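You operate a simulated robot arm through the tools that you are given. There is no shell and no other tool.

You run a simulated robot arm. Do the job below in one go: nothing can be reset, and whatever is moved stays where it is left.

Task
Press the load down until the display shows 70 cm or less.
Fine: pin out to its rest and power on first; one stroke at a time, and none more once it shows; leave the power on.

The check looks at the end state, three seconds after you hand in, the way a careful person would. Anything else that was tipped, shoved, dropped, spilled or broken makes it a failure.

Robot
A 6-joint arm with a two-finger gripper, fixed in place. Base frame: the origin is on the floor under the middle of its stand, x ahead of it, y to its left, z up. Lengths are in m, angles in degrees, forces in N, time in s.
It reaches about 1.572 m from its shoulder. Its first joint turns from -166.0 to 166.0 degrees. Payload 2.45 kg.
Tool frame: the origin (TCP) lies between the finger pads and is the grasp point; the fingertips stand 0.02 m ahead of it; z points along the fingers, y is the line along which they close. The gripper opens to 0.14 m; its body begins 0.168 m behind the TCP.
Orientation is told as [roll, pitch, yaw] about the base's x, y, z axes, in that order, counted from this pose: with the fingers straight down and closing along the base's y, the tool's x points along the base's -x, its y along +y and its z along -z.

Tools
- The arm moves only by the tool send_rows. Its argument "moves" is a list of rows, each an object (a shift or turn left out is 0, a gripper value left out holds the last) with "xyz": the shift along the tool's x, y, z in m, a list of three; "rot": the turn, a rotation vector about the tool's x, y, z in degrees, a list of three; "claw": the finger opening in m, from 0 to 0.14. In form: [{"xyz": [dx, dy, dz], "rot": [wx, wy, wz], "claw": claw}, ...]. A call has 1 to 20 rows; each row shifts and turns the commanded pose from where the row before left it, along the tool's axes as they then stand. A row lasts 0.2 s, in which the tool goes at most 0.05 m and 8.6 degrees; a call with a longer step from one row to the next is refused whole, and so is a gripper value outside its range. Where a pose cannot be reached the arm comes as near as it can. A force on the tool above 40 N (or 10 N above the force at the start of the call, whichever is more), or a blocked arm, ends the call early, and 0.2 s more pass. The fingers move at their own pace (about 0.045 m/s each) and stop on an object; they squeeze with about 39 N. The grip force told is the motor's: it shows also when the fingers shut on nothing. Time passes only in rows, and 0.2 s behind the last, so rows that do not move let the fingers close. It gives the time, the measured TCP pose, the force on the tool (base axes), the opening and the grip force at its end, in the units of the frame above (readings bear some noise), with the torque about the TCP (base axes, N m) and any sound that the robot's microphone picked up, and new pictures: "pictures" is both (left out), scene, wrist or none.
- Cameras (640 x 400 px; columns grow to the right, rows downward): "scene" is fixed at [0.0496, -0.6504, 1.7704]; the picture's right is [0.61, -0.79, 0.00], its down [-0.40, -0.31, -0.86] and it looks along [0.69, 0.53, -0.50] (base axes); focal length 369 px, centre (320, 200). "wrist" rides on the gripper at [0.078, 0.011, -0.209] in the tool frame; the picture's right is [-0.14, 0.99, 0.00], its down [-0.92, -0.13, -0.37] and it looks along [-0.37, -0.05, 0.93] (tool axes); focal length 280 px, centre (320, 200). There is no depth. A picture from a camera that has moved, and an enlarged one, comes with that camera's place and axes in the base frame and with its lens.
- inspect(camera, box): a new picture of the part [left, top, right, bottom] of that camera's present view, enlarged. No time passes.
- hand_in(): hands the job in; it is judged then, once.

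Places have to be worked out from the pictures, the camera data and where the tool is seen. Open the gripper and draw the arm clear of the work before you hand the job in, unless the task says otherwise.

The tools are called as name(argument=value, ...) on one line, values as JSON. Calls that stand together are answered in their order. send_rows: Moves the arm, as the interface text tells. Its arguments: {"type":"object","properties":{"moves":{"type":"array"},"pictures":{"type":"string","enum":["both","scene","wrist","none"]}},"required":["moves"]} The other tools are called the same way: inspect (camera, box) takes an enlarged picture of a part of a camera's view; hand_in () hands the job in.

At the start:

```text
clock: 0.0
tcp_pos: [0.6687, -0.0544, 1.3381]
tool_rot: [0.1, 0.0, 0.0]
ft_force: [-0.3, -0.4, -0.1]
wrist_torque: [0.0, 0.0, 0.02]
width: 0.1398
grasp_force: 0.1
```

scene: 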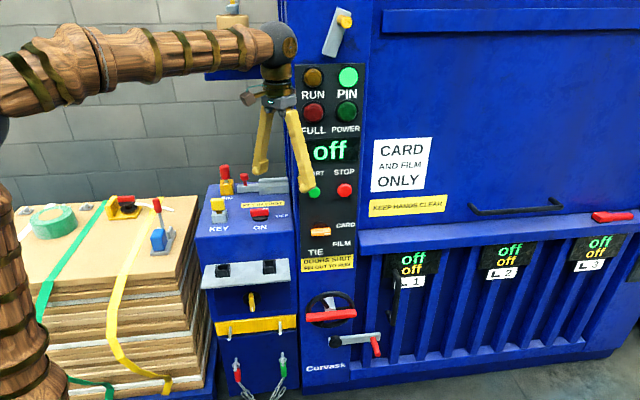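
wrist: 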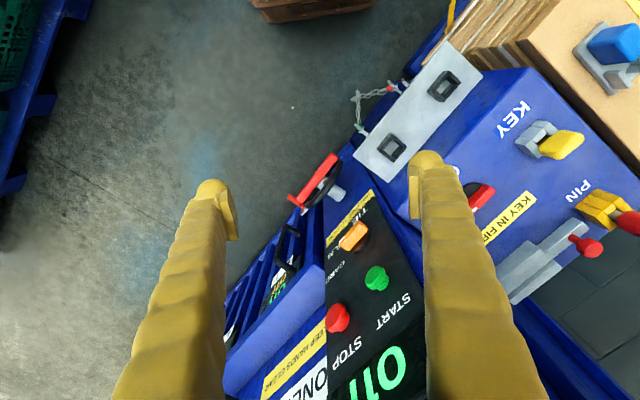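

I'll begin by looking closely at the panel and the side box to read labels and work out positions.

inspect(camera="scene", box=[280, 50, 380, 190])

inspect(camera="scene", box=[190, 150, 310, 240])

inspect(camera="scene", box=[280, 180, 400, 280])

inspect(camera="wrist", box=[340, 60, 640, 310])

inspect(camera="scene", box=[290, 280, 400, 380])

inspect(camera="scene", box=[190, 230, 310, 400])

```text
2.86 times, centred on (330, 120) of scene
camera zoom: at [0.0496, -0.6504, 1.7704], right [0.61, -0.79, 0.0], down [-0.4, -0.31, -0.86], along [0.69, 0.53, -0.5], focal length 1054 px, centre (291, 429)
```

zoom: 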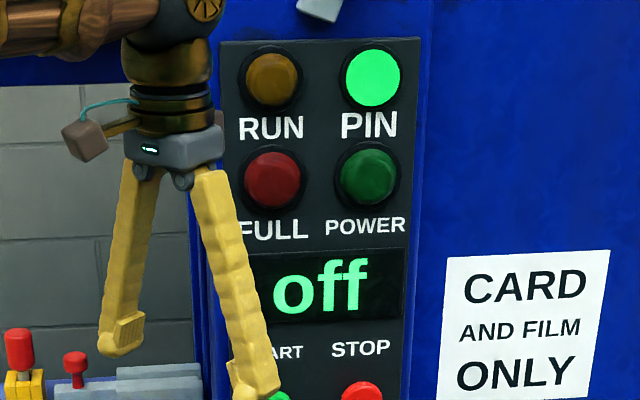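

```text
4.44 times, centred on (250, 195) of scene
camera zoom: at [0.0496, -0.6504, 1.7704], right [0.61, -0.79, 0.0], down [-0.4, -0.31, -0.86], along [0.69, 0.53, -0.5], focal length 1640 px, centre (631, 222)
```

zoom: 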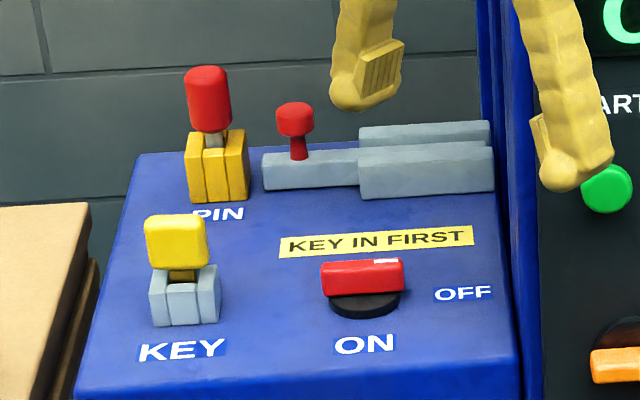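

```text
4.00 times, centred on (340, 230) of scene
camera zoom: at [0.0496, -0.6504, 1.7704], right [0.61, -0.79, 0.0], down [-0.4, -0.31, -0.86], along [0.69, 0.53, -0.5], focal length 1476 px, centre (240, 80)
```

zoom: 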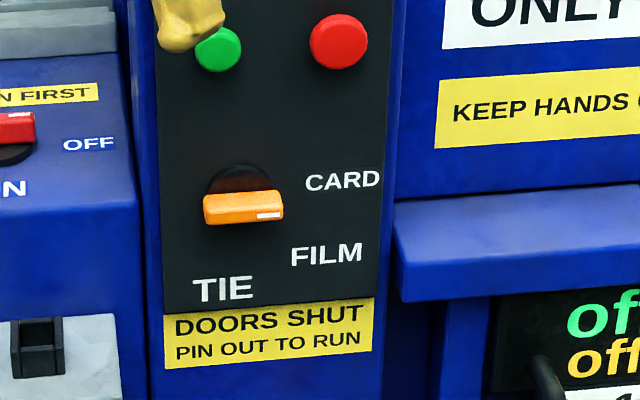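

```text
1.60 times, centred on (490, 185) of wrist
camera zoom: at [0.5898, -0.0447, 1.5458], right [0.14, 0.99, 0.0], down [0.92, -0.13, 0.37], along [0.37, -0.05, -0.93], focal length 449 px, centre (48, 224)
```

zoom: 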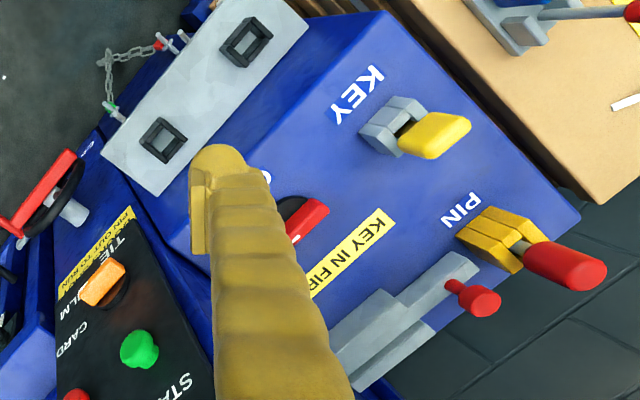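

```text
4.00 times, centred on (345, 330) of scene
camera zoom: at [0.0496, -0.6504, 1.7704], right [0.61, -0.79, 0.0], down [-0.4, -0.31, -0.86], along [0.69, 0.53, -0.5], focal length 1476 px, centre (220, -320)
```

zoom: 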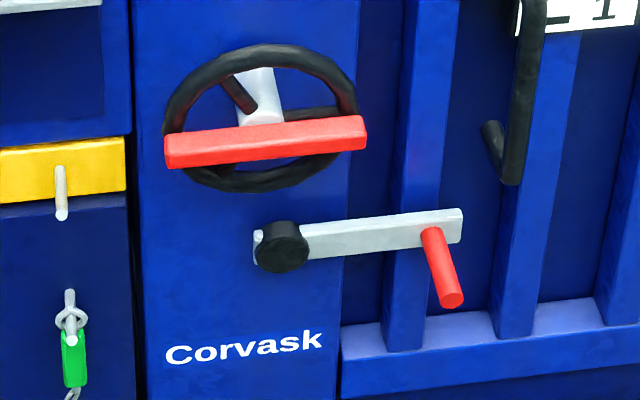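

```text
2.35 times, centred on (250, 315) of scene
camera zoom: at [0.0496, -0.6504, 1.7704], right [0.61, -0.79, 0.0], down [-0.4, -0.31, -0.86], along [0.69, 0.53, -0.5], focal length 868 px, centre (485, -71)
```

zoom: 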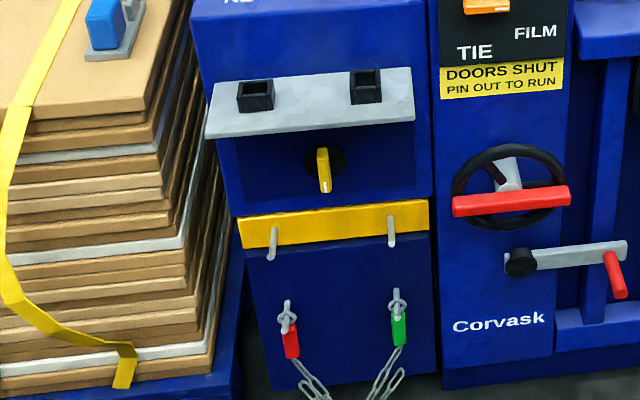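

The panel shows the display "off", with the PIN lamp lit and POWER dark. The key and pin look to be at about [0.73, 0.33] and [0.88, 0.46] on a box top at z≈1.03. The machine front seems turned about 45°, so I'll shift and yaw the tool to look squarely at the box.

send_rows(moves=[{"xyz": [0.008, 0.039, -0.007]}, {"xyz": [0.008, 0.039, -0.007]}, {"xyz": [0.008, 0.039, -0.007]}, {"xyz": [0.008, 0.039, -0.007]}, {"xyz": [0.008, 0.039, -0.007]}, {"xyz": [0.008, 0.039, -0.007]}, {"rot": [0, 0, -7.8]}, {"rot": [0, 0, -7.8]}, {"rot": [0, 0, -7.8]}, {"rot": [0, 0, -7.8]}, {"rot": [0, 0, -7.8]}, {"rot": [0, 0, -7.8]}, {}], pictures="both")

```text
clock: 2.8
tcp_pos: [0.6211, 0.1801, 1.3788]
tool_rot: [0.0, -0.1, 46.9]
ft_force: [0.4, -0.5, 0.3]
wrist_torque: [0.01, -0.01, 0.02]
width: 0.1399
grasp_force: 0.0
camera wrist: at [0.5583, 0.1289, 1.5878], right [-0.63, 0.78, 0.0], down [0.72, 0.58, 0.37], along [0.29, 0.23, -0.93], focal length 280 px, centre (320, 200)
```

scene: 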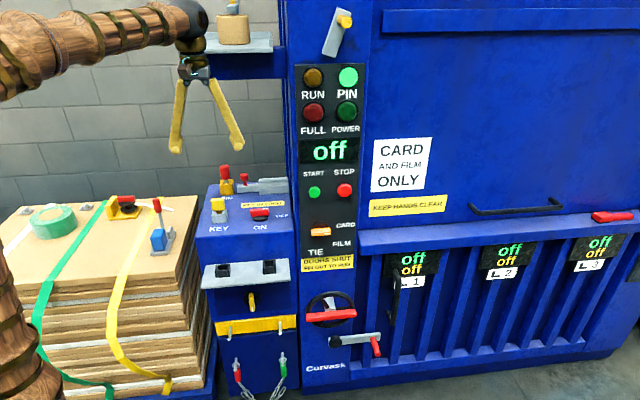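
wrist: 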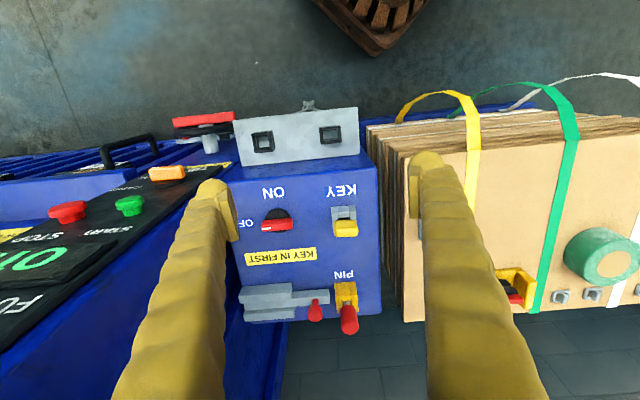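

The box now sits squarely between the fingers. I'll enlarge the box top, the bolt and pin, and the shelf, and look at what is on top of the machine.

inspect(camera="wrist", box=[225, 235, 385, 340])

inspect(camera="wrist", box=[225, 95, 385, 240])

inspect(camera="scene", box=[195, 155, 300, 240])

inspect(camera="scene", box=[190, 0, 380, 110])

inspect(camera="scene", box=[380, 200, 640, 320])

inspect(camera="scene", box=[290, 120, 370, 200])

```text
3.81 times, centred on (305, 288) of wrist
camera zoom: at [0.5583, 0.1289, 1.5878], right [-0.63, 0.78, 0.0], down [0.72, 0.58, 0.37], along [0.29, 0.23, -0.93], focal length 1068 px, centre (377, -133)
```

zoom: 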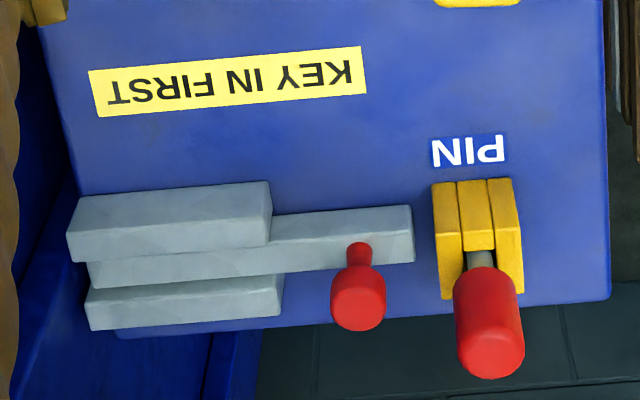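

```text
2.76 times, centred on (305, 168) of wrist
camera zoom: at [0.5583, 0.1289, 1.5878], right [-0.63, 0.78, 0.0], down [0.72, 0.58, 0.37], along [0.29, 0.23, -0.93], focal length 774 px, centre (361, 290)
```

zoom: 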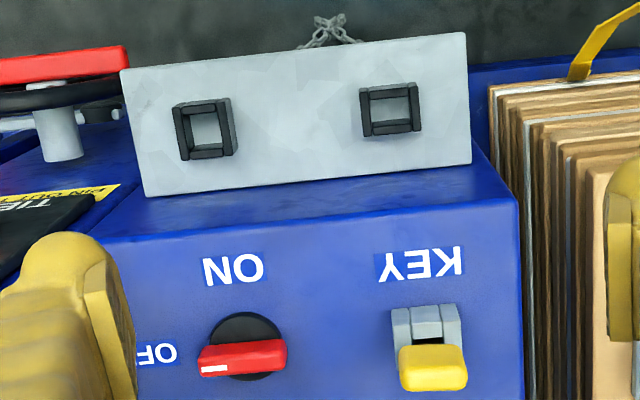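

```text
4.71 times, centred on (248, 198) of scene
camera zoom: at [0.0496, -0.6504, 1.7704], right [0.61, -0.79, 0.0], down [-0.4, -0.31, -0.86], along [0.69, 0.53, -0.5], focal length 1736 px, centre (661, 212)
```

zoom: 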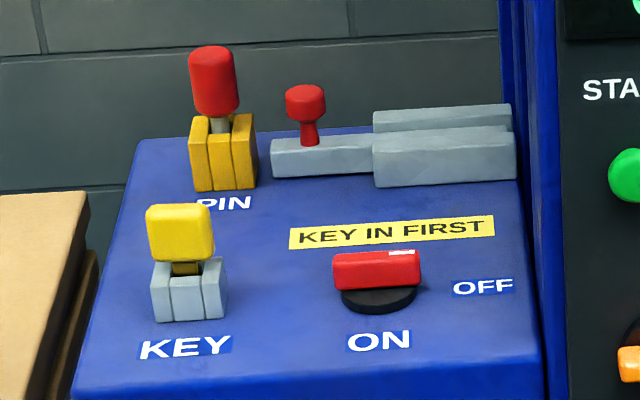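

```text
3.37 times, centred on (285, 55) of scene
camera zoom: at [0.0496, -0.6504, 1.7704], right [0.61, -0.79, 0.0], down [-0.4, -0.31, -0.86], along [0.69, 0.53, -0.5], focal length 1243 px, centre (438, 688)
```

zoom: 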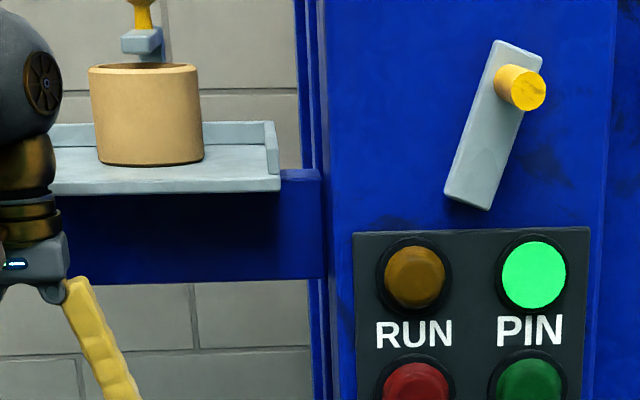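

```text
2.46 times, centred on (510, 260) of scene
camera zoom: at [0.0496, -0.6504, 1.7704], right [0.61, -0.79, 0.0], down [-0.4, -0.31, -0.86], along [0.69, 0.53, -0.5], focal length 908 px, centre (-148, 52)
```

zoom: 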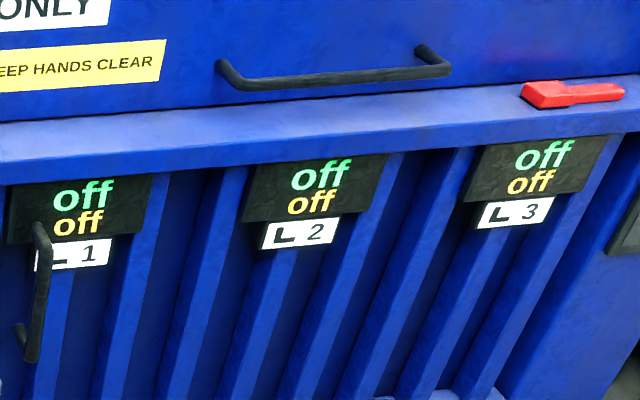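

```text
5.00 times, centred on (330, 160) of scene
camera zoom: at [0.0496, -0.6504, 1.7704], right [0.61, -0.79, 0.0], down [-0.4, -0.31, -0.86], along [0.69, 0.53, -0.5], focal length 1845 px, centre (270, 400)
```

zoom: 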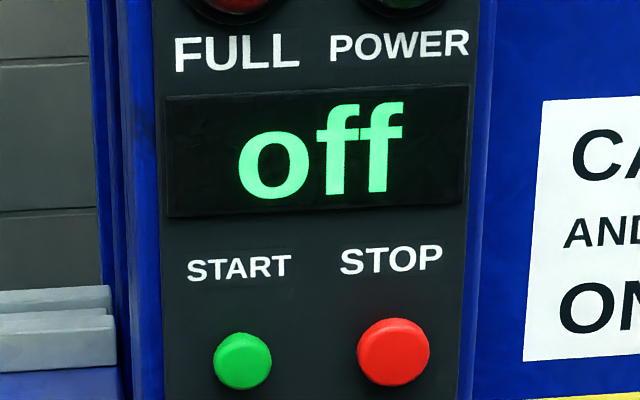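

The pin (red handle) sits in a yellow four-walled socket, next to a slide bolt. The shelf holds two empty black sockets as rests. Before working near the pin I need to know where the overhead shelf with the pot is, so I'll tilt the gripper to look forward.

send_rows(moves=[{"rot": [0, -7.5, 0]}, {"rot": [0, -7.5, 0]}, {"rot": [0, -7.5, 0]}, {"rot": [0, -7.5, 0]}, {"rot": [0, -7.5, 0]}, {"rot": [0, -7.5, 0]}, {}], pictures="both")

```text
clock: 4.4
tcp_pos: [0.6214, 0.1788, 1.3804]
tool_rot: [0.0, -45.2, 46.7]
ft_force: [0.9, 0.1, 0.7]
wrist_torque: [-0.05, -0.01, 0.04]
width: 0.14
grasp_force: 0.1
camera wrist: at [0.4729, 0.0379, 1.4711], right [-0.66, 0.75, 0.1], down [0.36, 0.2, 0.91], along [0.66, 0.63, -0.4], focal length 280 px, centre (320, 200)
```

scene: 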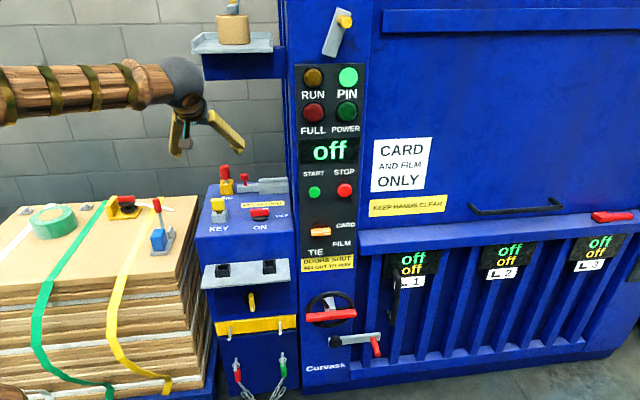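
wrist: 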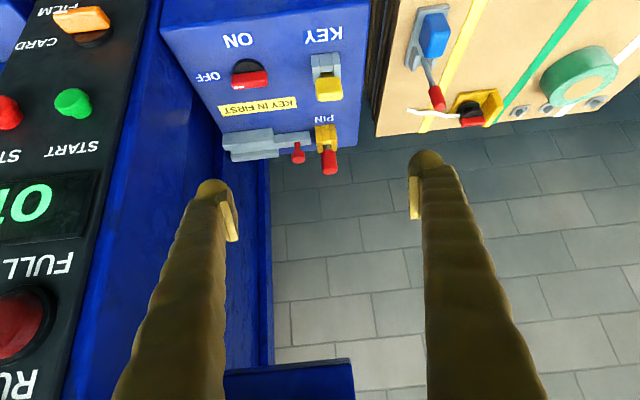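

The overhead shelf's front-left bottom corner works out near [0.75, 0.34, 1.52], so the pin should be approached with a tilted gripper. The edges show the machine is turned 45°. Next I'll look at the two rest sockets on the lower shelf from close in front.

send_rows(moves=[{"rot": [0, 7.5, 0]}, {"rot": [0, 7.5, 0]}, {"rot": [0, 7.5, 0]}, {"rot": [0.69, 0, 1.66]}, {"xyz": [0.02507, -0.00633, 0.03028]}, {"xyz": [0.02507, -0.00633, 0.03028]}, {"xyz": [0.02507, -0.00633, 0.03028]}, {"xyz": [0.02507, -0.00633, 0.03028]}, {"xyz": [0.02507, -0.00633, 0.03028]}, {"xyz": [0.02507, -0.00633, 0.03028]}, {"xyz": [0.02507, -0.00633, 0.03028]}, {"xyz": [0.02507, -0.00633, 0.03028]}, {"xyz": [0.02507, -0.00633, 0.03028]}, {}], pictures="both")

```text
clock: 7.4
tcp_pos: [0.5868, 0.0659, 1.0414]
tool_rot: [0.1, -22.5, 45.1]
ft_force: [0.7, -0.2, -0.4]
wrist_torque: [0.02, -0.01, -0.02]
width: 0.1402
grasp_force: 0.1
camera wrist: at [0.4699, -0.0354, 1.2038], right [-0.61, 0.79, 0.05], down [0.59, 0.41, 0.69], along [0.53, 0.45, -0.72], focal length 280 px, centre (320, 200)
```

scene: 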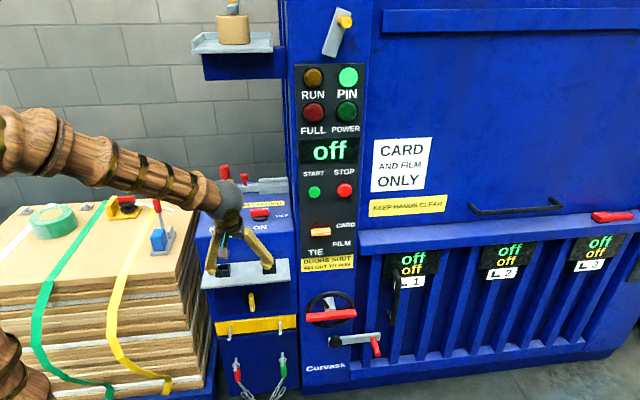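
wrist: 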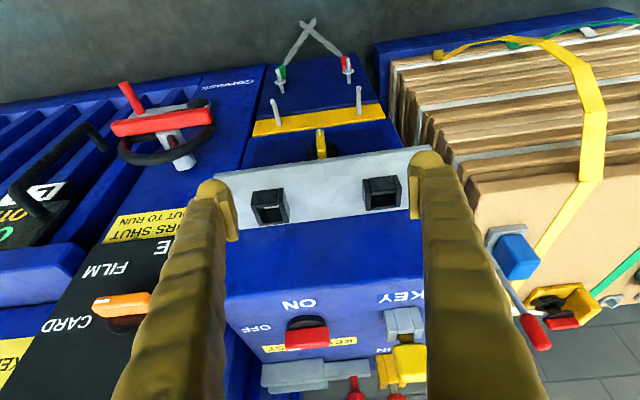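

inspect(camera="wrist", box=[220, 140, 430, 260])

inspect(camera="wrist", box=[220, 280, 440, 400])

inspect(camera="wrist", box=[230, 20, 420, 160])

```text
3.05 times, centred on (325, 200) of wrist
camera zoom: at [0.4699, -0.0354, 1.2038], right [-0.61, 0.79, 0.05], down [0.59, 0.41, 0.69], along [0.53, 0.45, -0.72], focal length 854 px, centre (305, 200)
```

zoom: 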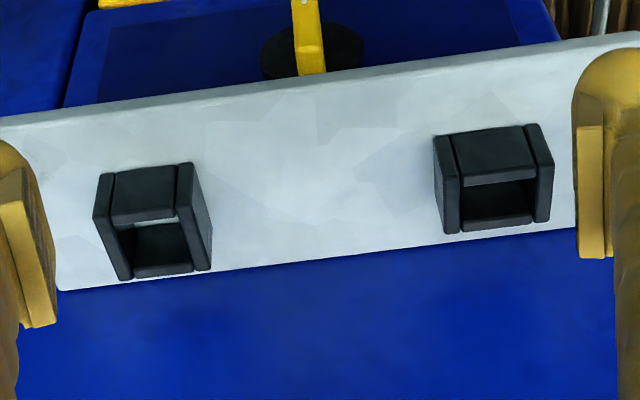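

```text
2.91 times, centred on (330, 340) of wrist
camera zoom: at [0.4699, -0.0354, 1.2038], right [-0.61, 0.79, 0.05], down [0.59, 0.41, 0.69], along [0.53, 0.45, -0.72], focal length 816 px, centre (291, -207)
```

zoom: 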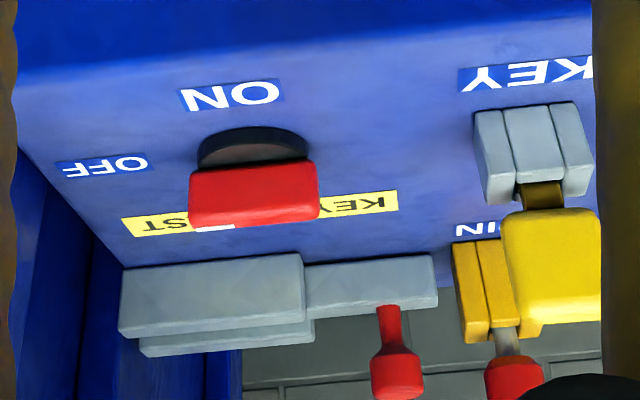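

```text
2.86 times, centred on (325, 90) of wrist
camera zoom: at [0.4699, -0.0354, 1.2038], right [-0.61, 0.79, 0.05], down [0.59, 0.41, 0.69], along [0.53, 0.45, -0.72], focal length 801 px, centre (306, 514)
```

zoom: 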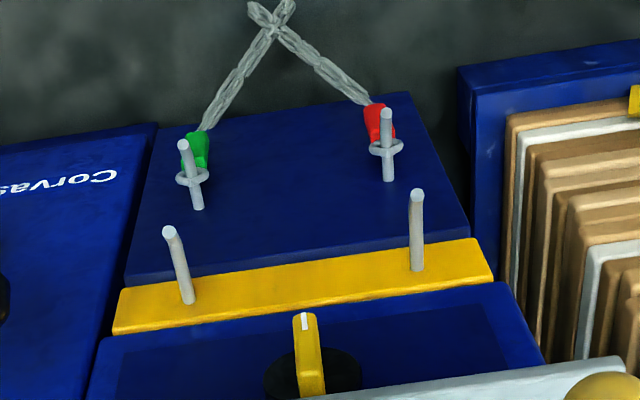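

No lettering on the shelf, so I'll compare the two sockets and the two shanks more closely to see which one fits the pin.

inspect(camera="wrist", box=[240, 175, 300, 240])

inspect(camera="wrist", box=[350, 165, 410, 225])

inspect(camera="wrist", box=[370, 330, 430, 400])

inspect(camera="wrist", box=[375, 300, 435, 360])

```text
6.15 times, centred on (270, 208) of wrist
camera zoom: at [0.4699, -0.0354, 1.2038], right [-0.61, 0.79, 0.05], down [0.59, 0.41, 0.69], along [0.53, 0.45, -0.72], focal length 1726 px, centre (628, 154)
```

zoom: 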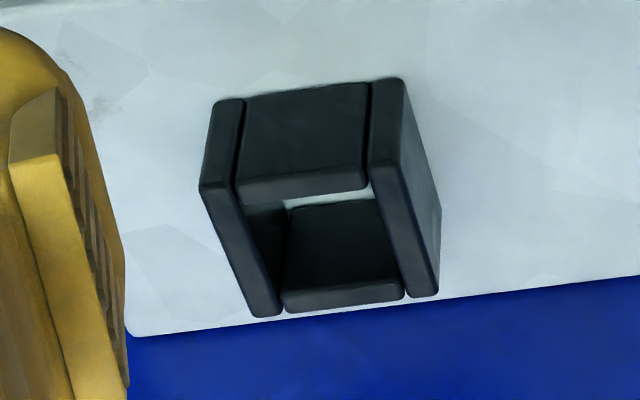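

```text
6.67 times, centred on (380, 195) of wrist
camera zoom: at [0.4699, -0.0354, 1.2038], right [-0.61, 0.79, 0.05], down [0.59, 0.41, 0.69], along [0.53, 0.45, -0.72], focal length 1869 px, centre (-80, 233)
```

zoom: 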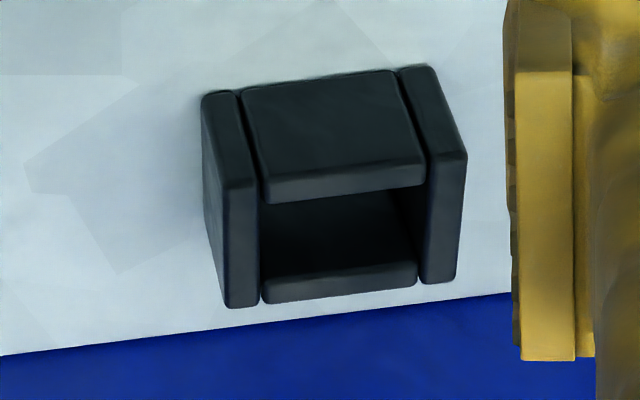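

```text
5.71 times, centred on (400, 365) of wrist
camera zoom: at [0.4699, -0.0354, 1.2038], right [-0.61, 0.79, 0.05], down [0.59, 0.41, 0.69], along [0.53, 0.45, -0.72], focal length 1602 px, centre (-137, -743)
```

zoom: 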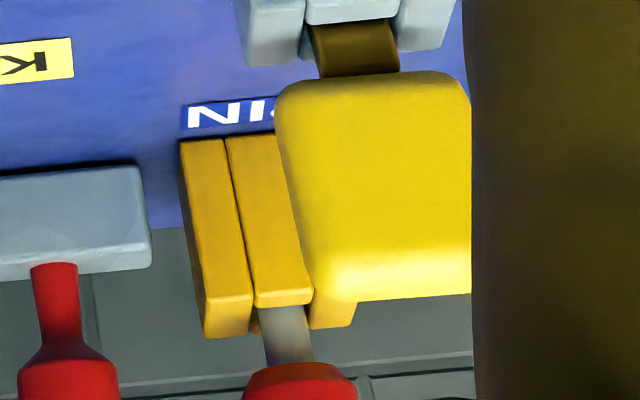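

```text
6.67 times, centred on (405, 330) of wrist
camera zoom: at [0.4699, -0.0354, 1.2038], right [-0.61, 0.79, 0.05], down [0.59, 0.41, 0.69], along [0.53, 0.45, -0.72], focal length 1869 px, centre (-247, -667)
```

zoom: 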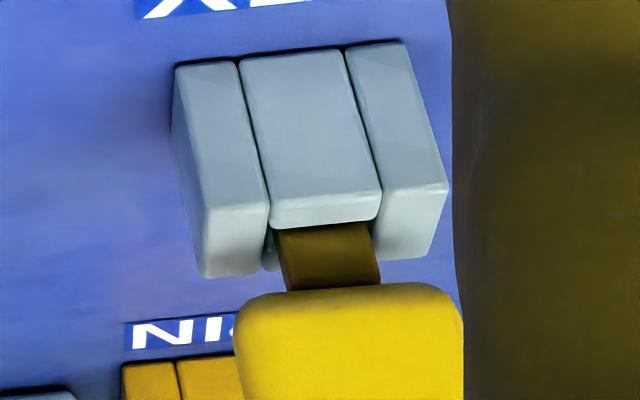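

The left socket is a wide flat slot of roughly 33×20 mm, matching the flat key shank. The right one is square at about 28 mm. I'll check the pin's shank once it is out, so for now I'll rise, tilt to about 50° and move in front of the pin for a close look.

send_rows(moves=[{"xyz": [-0.01423, 0.01071, -0.03429]}, {"xyz": [-0.01423, 0.01071, -0.03429]}, {"xyz": [-0.01423, 0.01071, -0.03429]}, {"xyz": [-0.01423, 0.01071, -0.03429]}, {"xyz": [-0.01423, 0.01071, -0.03429]}, {"xyz": [-0.01423, 0.01071, -0.03429]}, {"xyz": [-0.01423, 0.01071, -0.03429]}, {"rot": [0, -6.9, 0]}, {"rot": [0, -6.9, 0]}, {"rot": [0, -6.9, 0]}, {"rot": [0, -6.9, 0]}, {"xyz": [-0.02545, 0, 0.03032]}, {"xyz": [-0.02545, 0, 0.03032]}, {"xyz": [-0.02545, 0, 0.03032]}, {"xyz": [-0.02545, 0, 0.03032]}, {"xyz": [-0.02545, 0, 0.03032]}, {"xyz": [-0.02545, 0, 0.03032]}, {}], pictures="both")

```text
clock: 11.2
tcp_pos: [0.703, 0.2857, 1.3005]
tool_rot: [0.1, -50.1, 45.0]
ft_force: [-1.5, -0.2, 0.6]
wrist_torque: [0.0, -0.02, -0.02]
width: 0.1402
grasp_force: 0.0
camera wrist: at [0.5451, 0.1436, 1.3739], right [-0.64, 0.76, 0.11], down [0.31, 0.13, 0.94], along [0.71, 0.63, -0.32], focal length 280 px, centre (320, 200)
```

scene: 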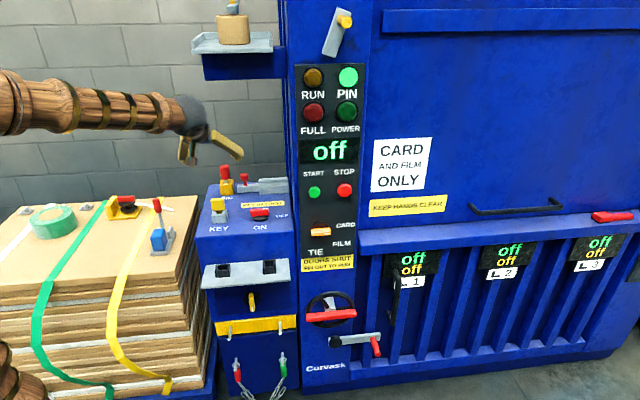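
wrist: 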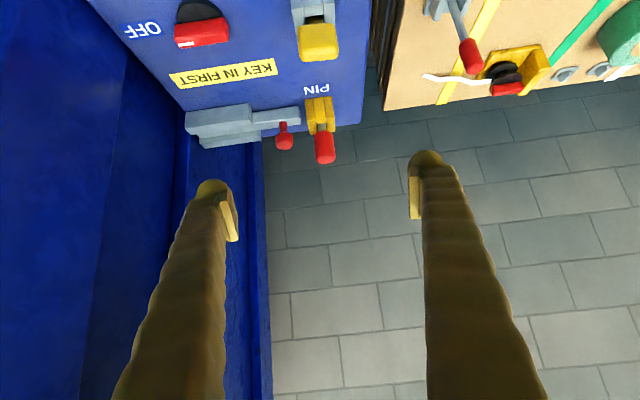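

inspect(camera="wrist", box=[255, 70, 355, 175])

inspect(camera="scene", box=[200, 155, 300, 225])

```text
3.81 times, centred on (305, 122) of wrist
camera zoom: at [0.5451, 0.1436, 1.3739], right [-0.64, 0.76, 0.11], down [0.31, 0.13, 0.94], along [0.71, 0.63, -0.32], focal length 1068 px, centre (377, 495)
```

zoom: 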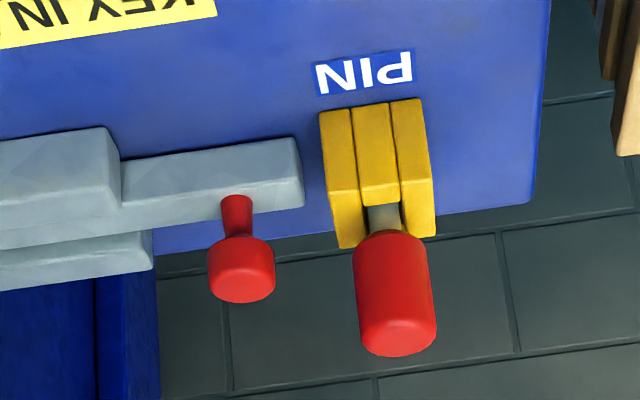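

```text
5.71 times, centred on (250, 190) of scene
camera zoom: at [0.0496, -0.6504, 1.7704], right [0.61, -0.79, 0.0], down [-0.4, -0.31, -0.86], along [0.69, 0.53, -0.5], focal length 2108 px, centre (720, 257)
```

zoom: 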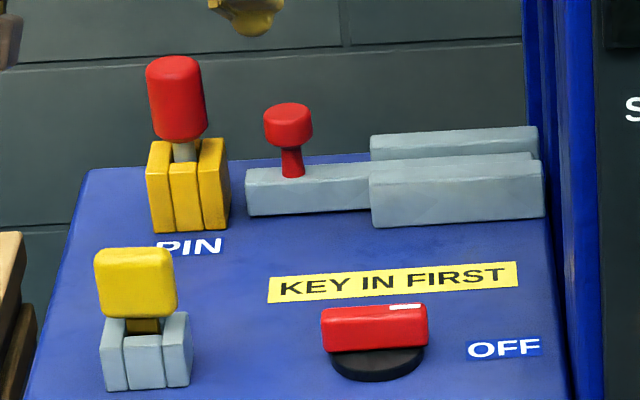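

The pin handle's centre comes out near u=0.29, n=0.955, z≈1.12, or about [0.88, 0.47]. The bolt knob is about 75 mm to its right, with its top near z=1.105. I'll part-close to 64 mm and move to a pre-grasp point 12 cm back along the tool axis.

send_rows(moves=[{"xyz": [-0.007, 0.00112, 0.0369], "claw": 0.064}, {"xyz": [-0.007, 0.00112, 0.0369]}, {"xyz": [-0.007, 0.00112, 0.0369]}, {"xyz": [-0.007, 0.00112, 0.0369]}, {"xyz": [-0.007, 0.00112, 0.0369]}, {}, {}], pictures="both")

inspect(camera="wrist", box=[220, 80, 420, 260])

inspect(camera="scene", box=[160, 60, 300, 230])

```text
clock: 12.8
tcp_pos: [0.8142, 0.4064, 1.2097]
tool_rot: [0.0, -50.0, 45.0]
ft_force: [-0.8, -0.8, -0.6]
wrist_torque: [0.01, -0.02, 0.02]
width: 0.0642
grasp_force: 0.0
camera wrist: at [0.6571, 0.2638, 1.2827], right [-0.64, 0.76, 0.11], down [0.31, 0.13, 0.94], along [0.71, 0.63, -0.32], focal length 280 px, centre (320, 200)
```

scene: 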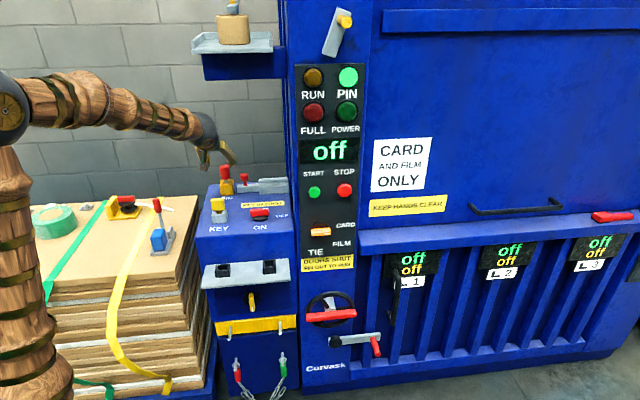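
wrist: 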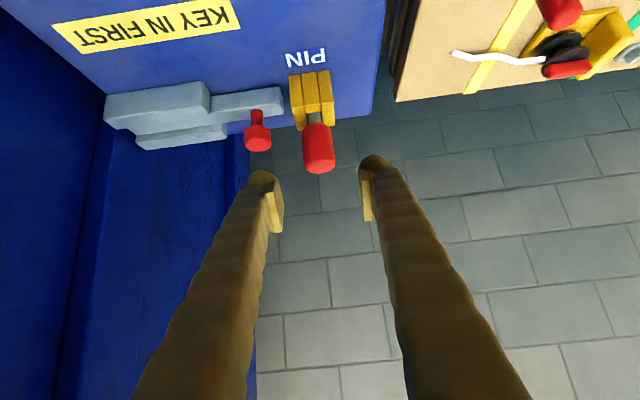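

```text
2.22 times, centred on (320, 170) of wrist
camera zoom: at [0.6571, 0.2638, 1.2827], right [-0.64, 0.76, 0.11], down [0.31, 0.13, 0.94], along [0.71, 0.63, -0.32], focal length 623 px, centre (320, 267)
```

zoom: 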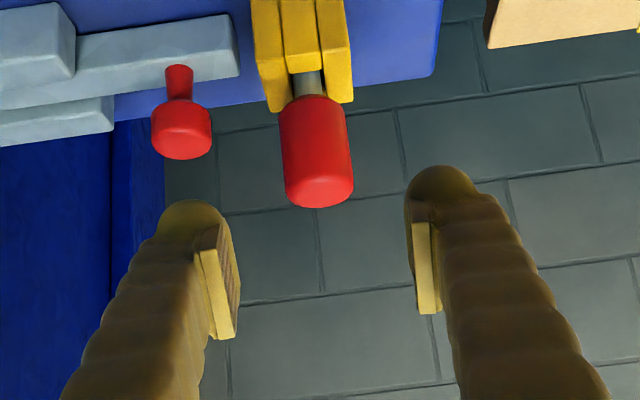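

```text
2.35 times, centred on (230, 145) of scene
camera zoom: at [0.0496, -0.6504, 1.7704], right [0.61, -0.79, 0.0], down [-0.4, -0.31, -0.86], along [0.69, 0.53, -0.5], focal length 868 px, centre (532, 329)
```

zoom: 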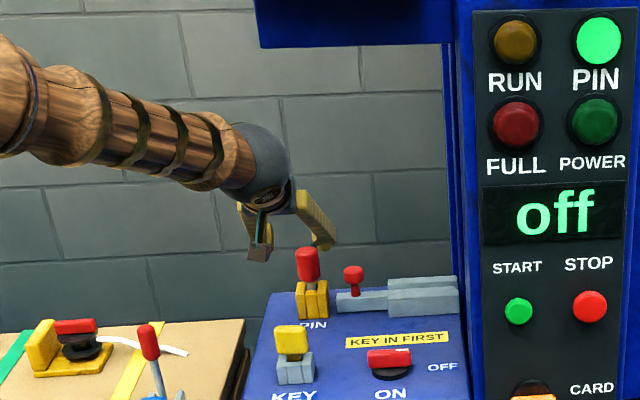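

The fingers are about 30 mm thick and line up with the handle laterally. I'll go 6 cm further along the tool axis and check again.

send_rows(moves=[{"xyz": [0, 0, 0.02]}, {"xyz": [0, 0, 0.02]}, {"xyz": [0, 0, 0.02]}, {}], pictures="both")

inspect(camera="wrist", box=[220, 80, 420, 260])

inspect(camera="scene", box=[190, 120, 290, 220])

```text
clock: 13.8
tcp_pos: [0.8462, 0.4391, 1.1714]
tool_rot: [0.0, -50.1, 45.1]
ft_force: [0.9, -0.3, 0.1]
wrist_torque: [-0.04, 0.02, -0.02]
width: 0.0644
grasp_force: 0.1
camera wrist: at [0.6894, 0.2968, 1.2441], right [-0.64, 0.76, 0.11], down [0.31, 0.13, 0.94], along [0.71, 0.63, -0.32], focal length 280 px, centre (320, 200)
```

scene: 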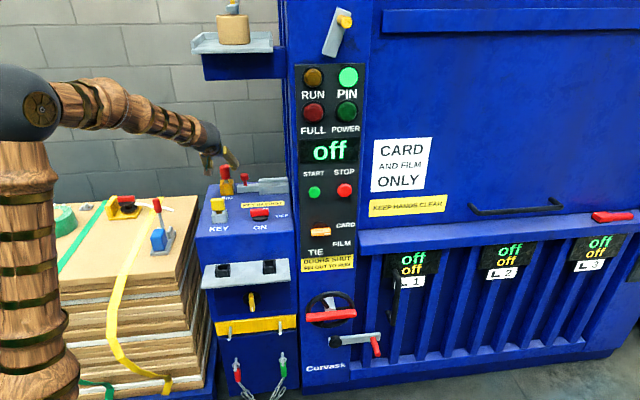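
wrist: 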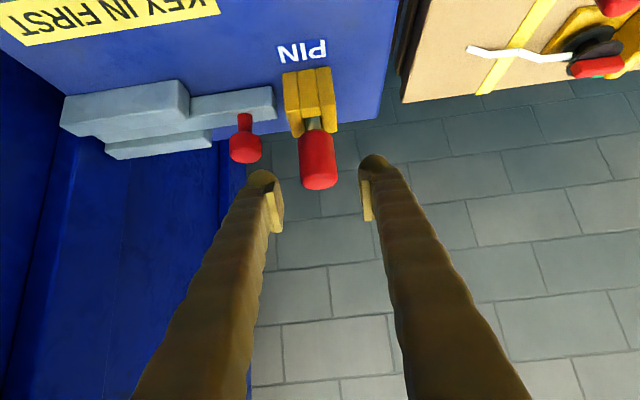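

```text
2.22 times, centred on (320, 170) of wrist
camera zoom: at [0.6894, 0.2968, 1.2441], right [-0.64, 0.76, 0.11], down [0.31, 0.13, 0.94], along [0.71, 0.63, -0.32], focal length 623 px, centre (320, 267)
```

zoom: 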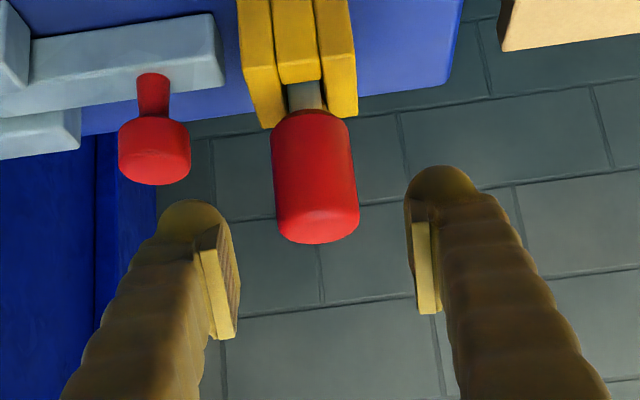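

```text
4.00 times, centred on (240, 170) of scene
camera zoom: at [0.0496, -0.6504, 1.7704], right [0.61, -0.79, 0.0], down [-0.4, -0.31, -0.86], along [0.69, 0.53, -0.5], focal length 1476 px, centre (640, 320)
```

zoom: 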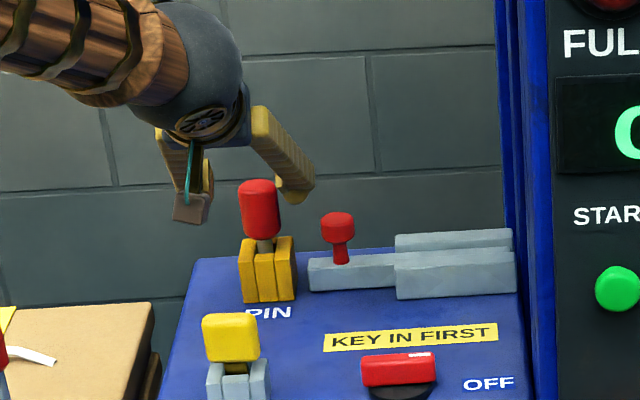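

Working from all views, the handle axis is at about n≈0.957 with its middle near z≈1.115, and the bolt knob's top is near z≈1.11. I'll narrow to 56 mm so the right finger clears the knob, and advance 66 mm to straddle the handle.

send_rows(moves=[{"claw": 0.056}, {"xyz": [0.001, 0, 0.0165]}, {"xyz": [0.001, 0, 0.0165]}, {"xyz": [0.001, 0, 0.0165]}, {"xyz": [0.001, 0, 0.0165]}, {}], pictures="both")

inspect(camera="wrist", box=[220, 80, 420, 260])

inspect(camera="scene", box=[190, 130, 290, 220])

```text
clock: 15.2
tcp_pos: [0.8807, 0.4729, 1.1255]
tool_rot: [-0.1, -50.1, 45.0]
ft_force: [-0.4, 0.6, 0.5]
wrist_torque: [0.04, 0.0, -0.02]
width: 0.0561
grasp_force: 0.0
camera wrist: at [0.7232, 0.3309, 1.1986], right [-0.64, 0.76, 0.11], down [0.31, 0.13, 0.94], along [0.71, 0.63, -0.32], focal length 280 px, centre (320, 200)
```

scene: 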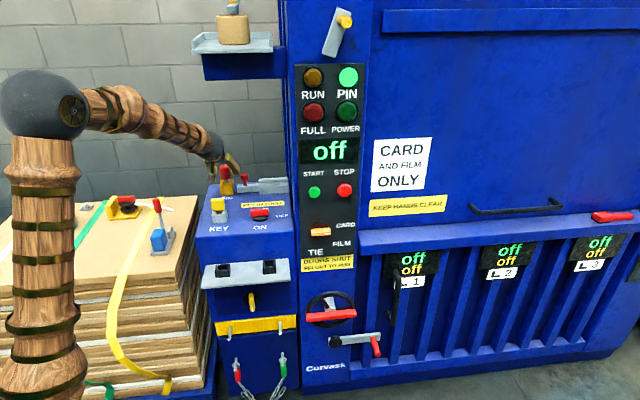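
wrist: 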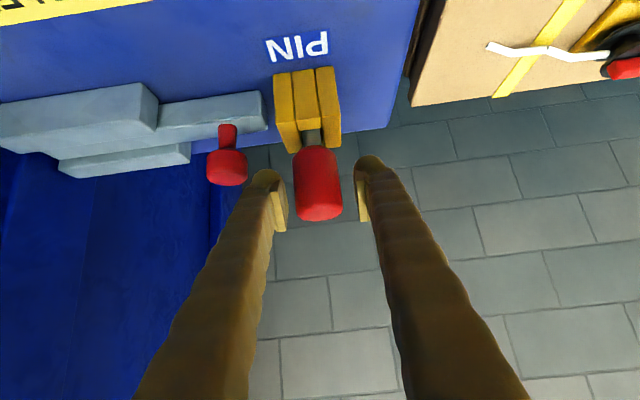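

```text
2.22 times, centred on (320, 170) of wrist
camera zoom: at [0.7232, 0.3309, 1.1986], right [-0.64, 0.76, 0.11], down [0.31, 0.13, 0.94], along [0.71, 0.63, -0.32], focal length 623 px, centre (320, 267)
```

zoom: 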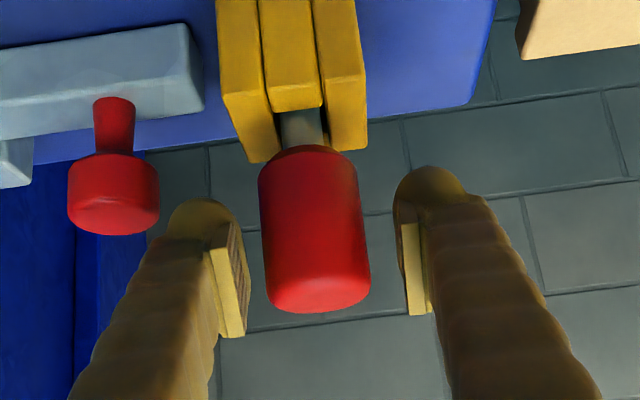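

```text
4.44 times, centred on (240, 175) of scene
camera zoom: at [0.0496, -0.6504, 1.7704], right [0.61, -0.79, 0.0], down [-0.4, -0.31, -0.86], along [0.69, 0.53, -0.5], focal length 1640 px, centre (676, 311)
```

zoom: 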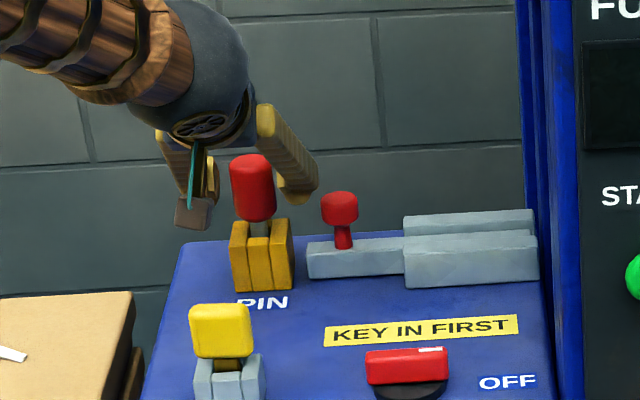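

The handle is centred between the pads at TCP depth and the knob is clear of the right finger. I'll close on the handle.

send_rows(moves=[{"claw": 0.044}, {"claw": 0.03}, {"claw": 0.02}, {}, {}], pictures="both")

inspect(camera="wrist", box=[220, 80, 420, 260])

inspect(camera="scene", box=[190, 130, 290, 220])

```text
clock: 16.4
tcp_pos: [0.8802, 0.4729, 1.1254]
tool_rot: [0.0, -50.1, 45.0]
ft_force: [0.7, 1.1, 0.3]
wrist_torque: [-0.12, -0.02, -0.02]
width: 0.0361
grasp_force: 39.1
camera wrist: at [0.7231, 0.3308, 1.1987], right [-0.64, 0.76, 0.11], down [0.31, 0.13, 0.94], along [0.71, 0.63, -0.32], focal length 280 px, centre (320, 200)
```

scene: 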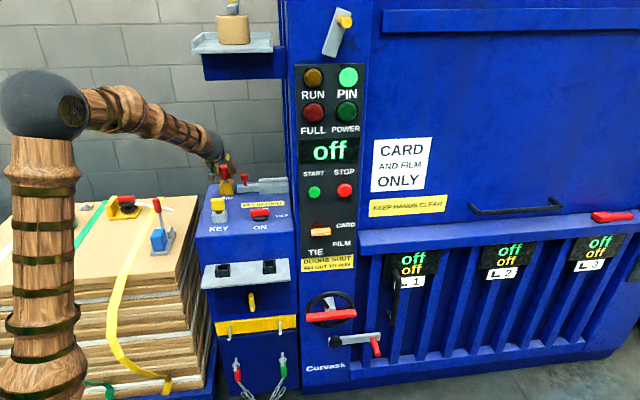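
wrist: 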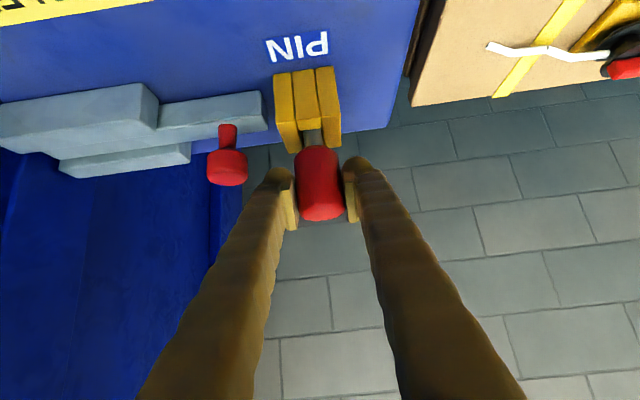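

```text
2.22 times, centred on (320, 170) of wrist
camera zoom: at [0.7231, 0.3308, 1.1987], right [-0.64, 0.76, 0.11], down [0.31, 0.13, 0.94], along [0.71, 0.63, -0.32], focal length 623 px, centre (320, 267)
```

zoom: 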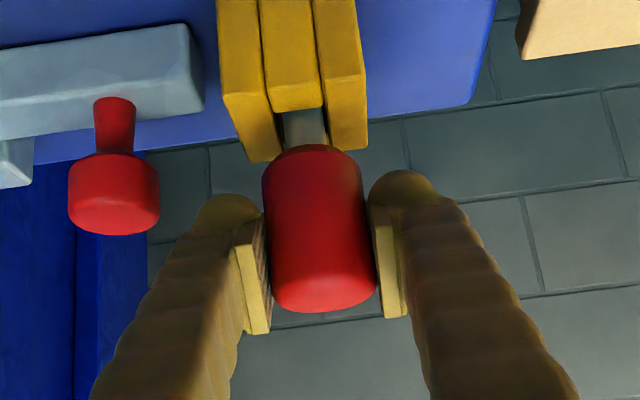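

```text
4.44 times, centred on (240, 175) of scene
camera zoom: at [0.0496, -0.6504, 1.7704], right [0.61, -0.79, 0.0], down [-0.4, -0.31, -0.86], along [0.69, 0.53, -0.5], focal length 1640 px, centre (676, 311)
```

zoom: 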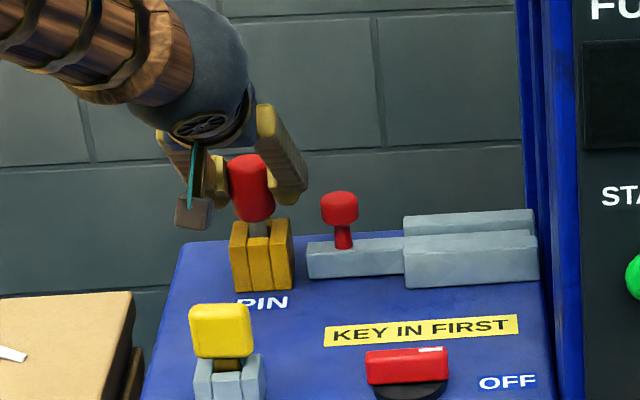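

The grip is holding at 36 mm with 39 N. I'll lift the first 2 cm straight up, slowly, and check the force and whether the pin follows.

send_rows(moves=[{"xyz": [-0.00767, 0, -0.00641]}, {"xyz": [-0.00767, 0, -0.00641]}, {}], pictures="both")

inspect(camera="wrist", box=[220, 80, 420, 260])

inspect(camera="scene", box=[190, 130, 290, 220])

```text
clock: 17.2
tcp_pos: [0.8799, 0.4718, 1.1468]
tool_rot: [0.0, -50.1, 45.0]
ft_force: [0.4, -0.8, -0.9]
wrist_torque: [0.02, -0.03, 0.01]
width: 0.036
grasp_force: 39.2
camera wrist: at [0.7229, 0.3309, 1.219], right [-0.64, 0.76, 0.11], down [0.31, 0.13, 0.94], along [0.71, 0.63, -0.32], focal length 280 px, centre (320, 200)
```

scene: 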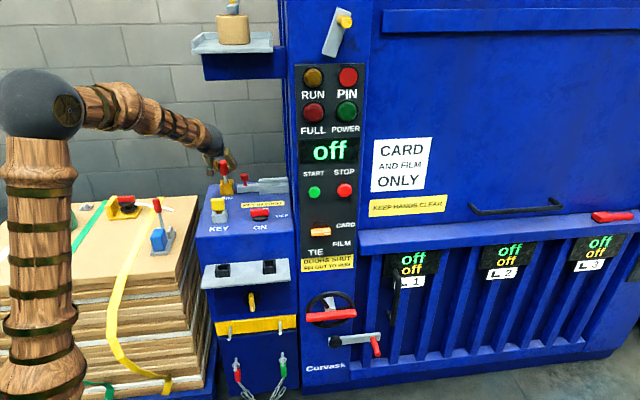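
wrist: 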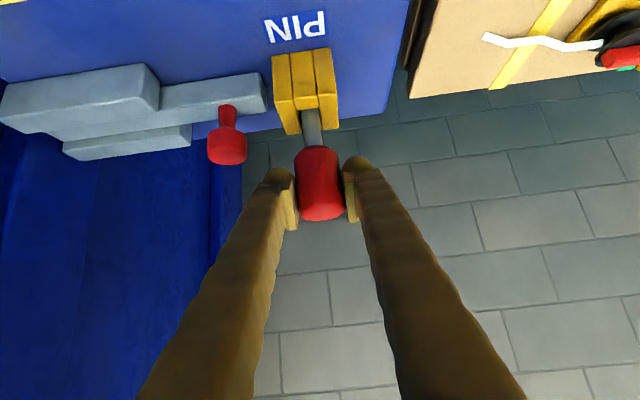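

```text
2.22 times, centred on (320, 170) of wrist
camera zoom: at [0.7229, 0.3309, 1.219], right [-0.64, 0.76, 0.11], down [0.31, 0.13, 0.94], along [0.71, 0.63, -0.32], focal length 623 px, centre (320, 267)
```

zoom: 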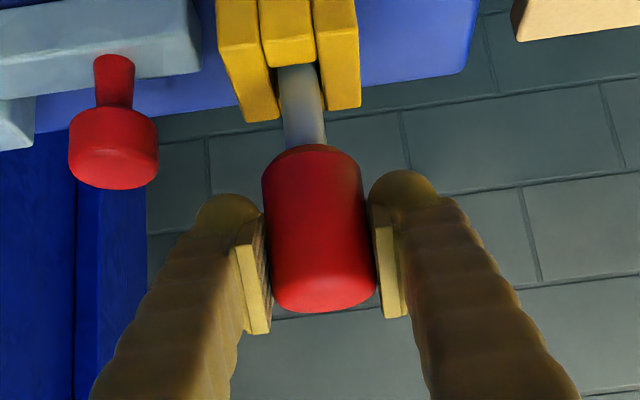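

```text
4.44 times, centred on (240, 175) of scene
camera zoom: at [0.0496, -0.6504, 1.7704], right [0.61, -0.79, 0.0], down [-0.4, -0.31, -0.86], along [0.69, 0.53, -0.5], focal length 1640 px, centre (676, 311)
```

zoom: 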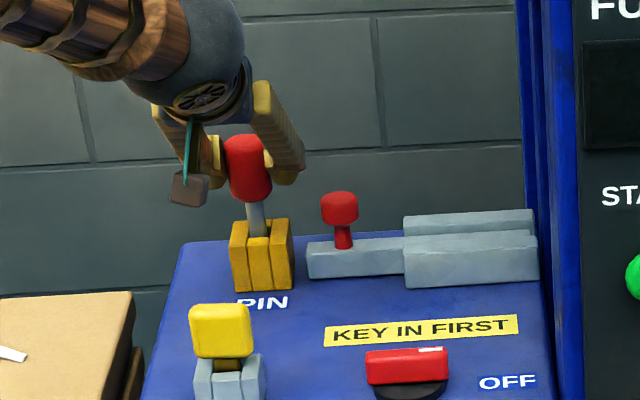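

The PIN lamp turned red and the pin is rising with the gripper, with no side load. I'll keep lifting 6 cm more.

send_rows(moves=[{"xyz": [-0.01151, 0, -0.00962]}, {"xyz": [-0.01151, 0, -0.00962]}, {"xyz": [-0.01151, 0, -0.00962]}, {"xyz": [-0.01151, 0, -0.00962]}, {}], pictures="both")

inspect(camera="wrist", box=[220, 60, 420, 260])

inspect(camera="scene", box=[190, 110, 290, 210])

```text
clock: 18.4
tcp_pos: [0.88, 0.4741, 1.2052]
tool_rot: [0.0, -50.1, 45.0]
ft_force: [-0.6, 0.4, -1.4]
wrist_torque: [0.03, 0.0, 0.02]
width: 0.0362
grasp_force: 38.6
camera wrist: at [0.7226, 0.331, 1.2789], right [-0.64, 0.76, 0.11], down [0.31, 0.13, 0.94], along [0.71, 0.63, -0.32], focal length 280 px, centre (320, 200)
```

scene: 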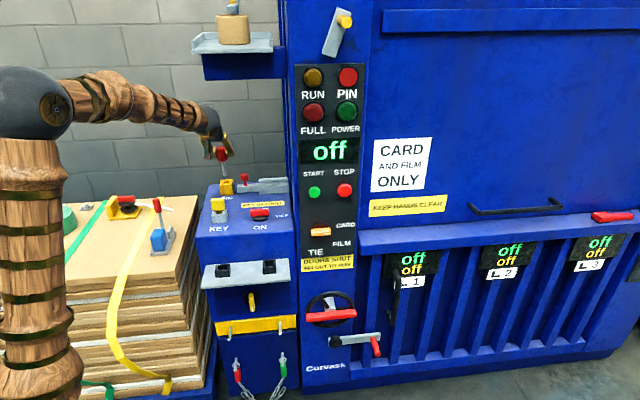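
wrist: 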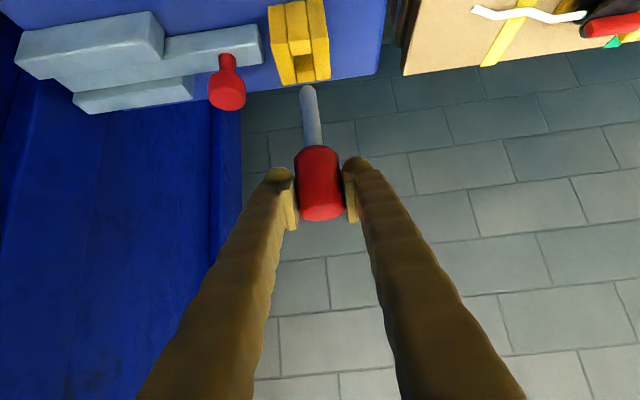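

```text
2.00 times, centred on (320, 160) of wrist
camera zoom: at [0.7226, 0.331, 1.2789], right [-0.64, 0.76, 0.11], down [0.31, 0.13, 0.94], along [0.71, 0.63, -0.32], focal length 561 px, centre (320, 280)
```

zoom: 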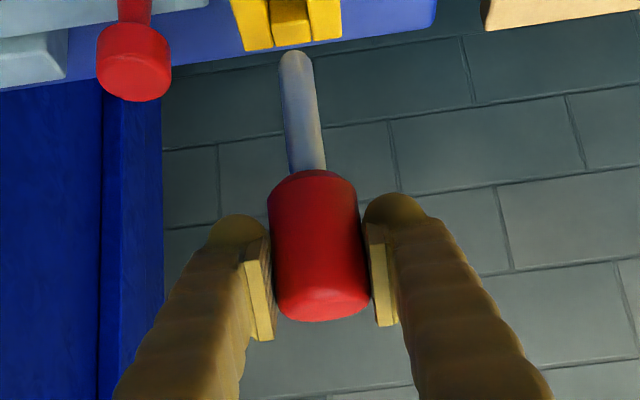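

```text
4.00 times, centred on (240, 160) of scene
camera zoom: at [0.0496, -0.6504, 1.7704], right [0.61, -0.79, 0.0], down [-0.4, -0.31, -0.86], along [0.69, 0.53, -0.5], focal length 1476 px, centre (640, 360)
```

zoom: 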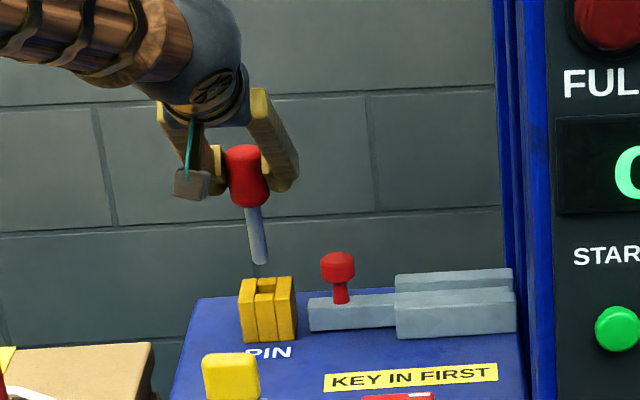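

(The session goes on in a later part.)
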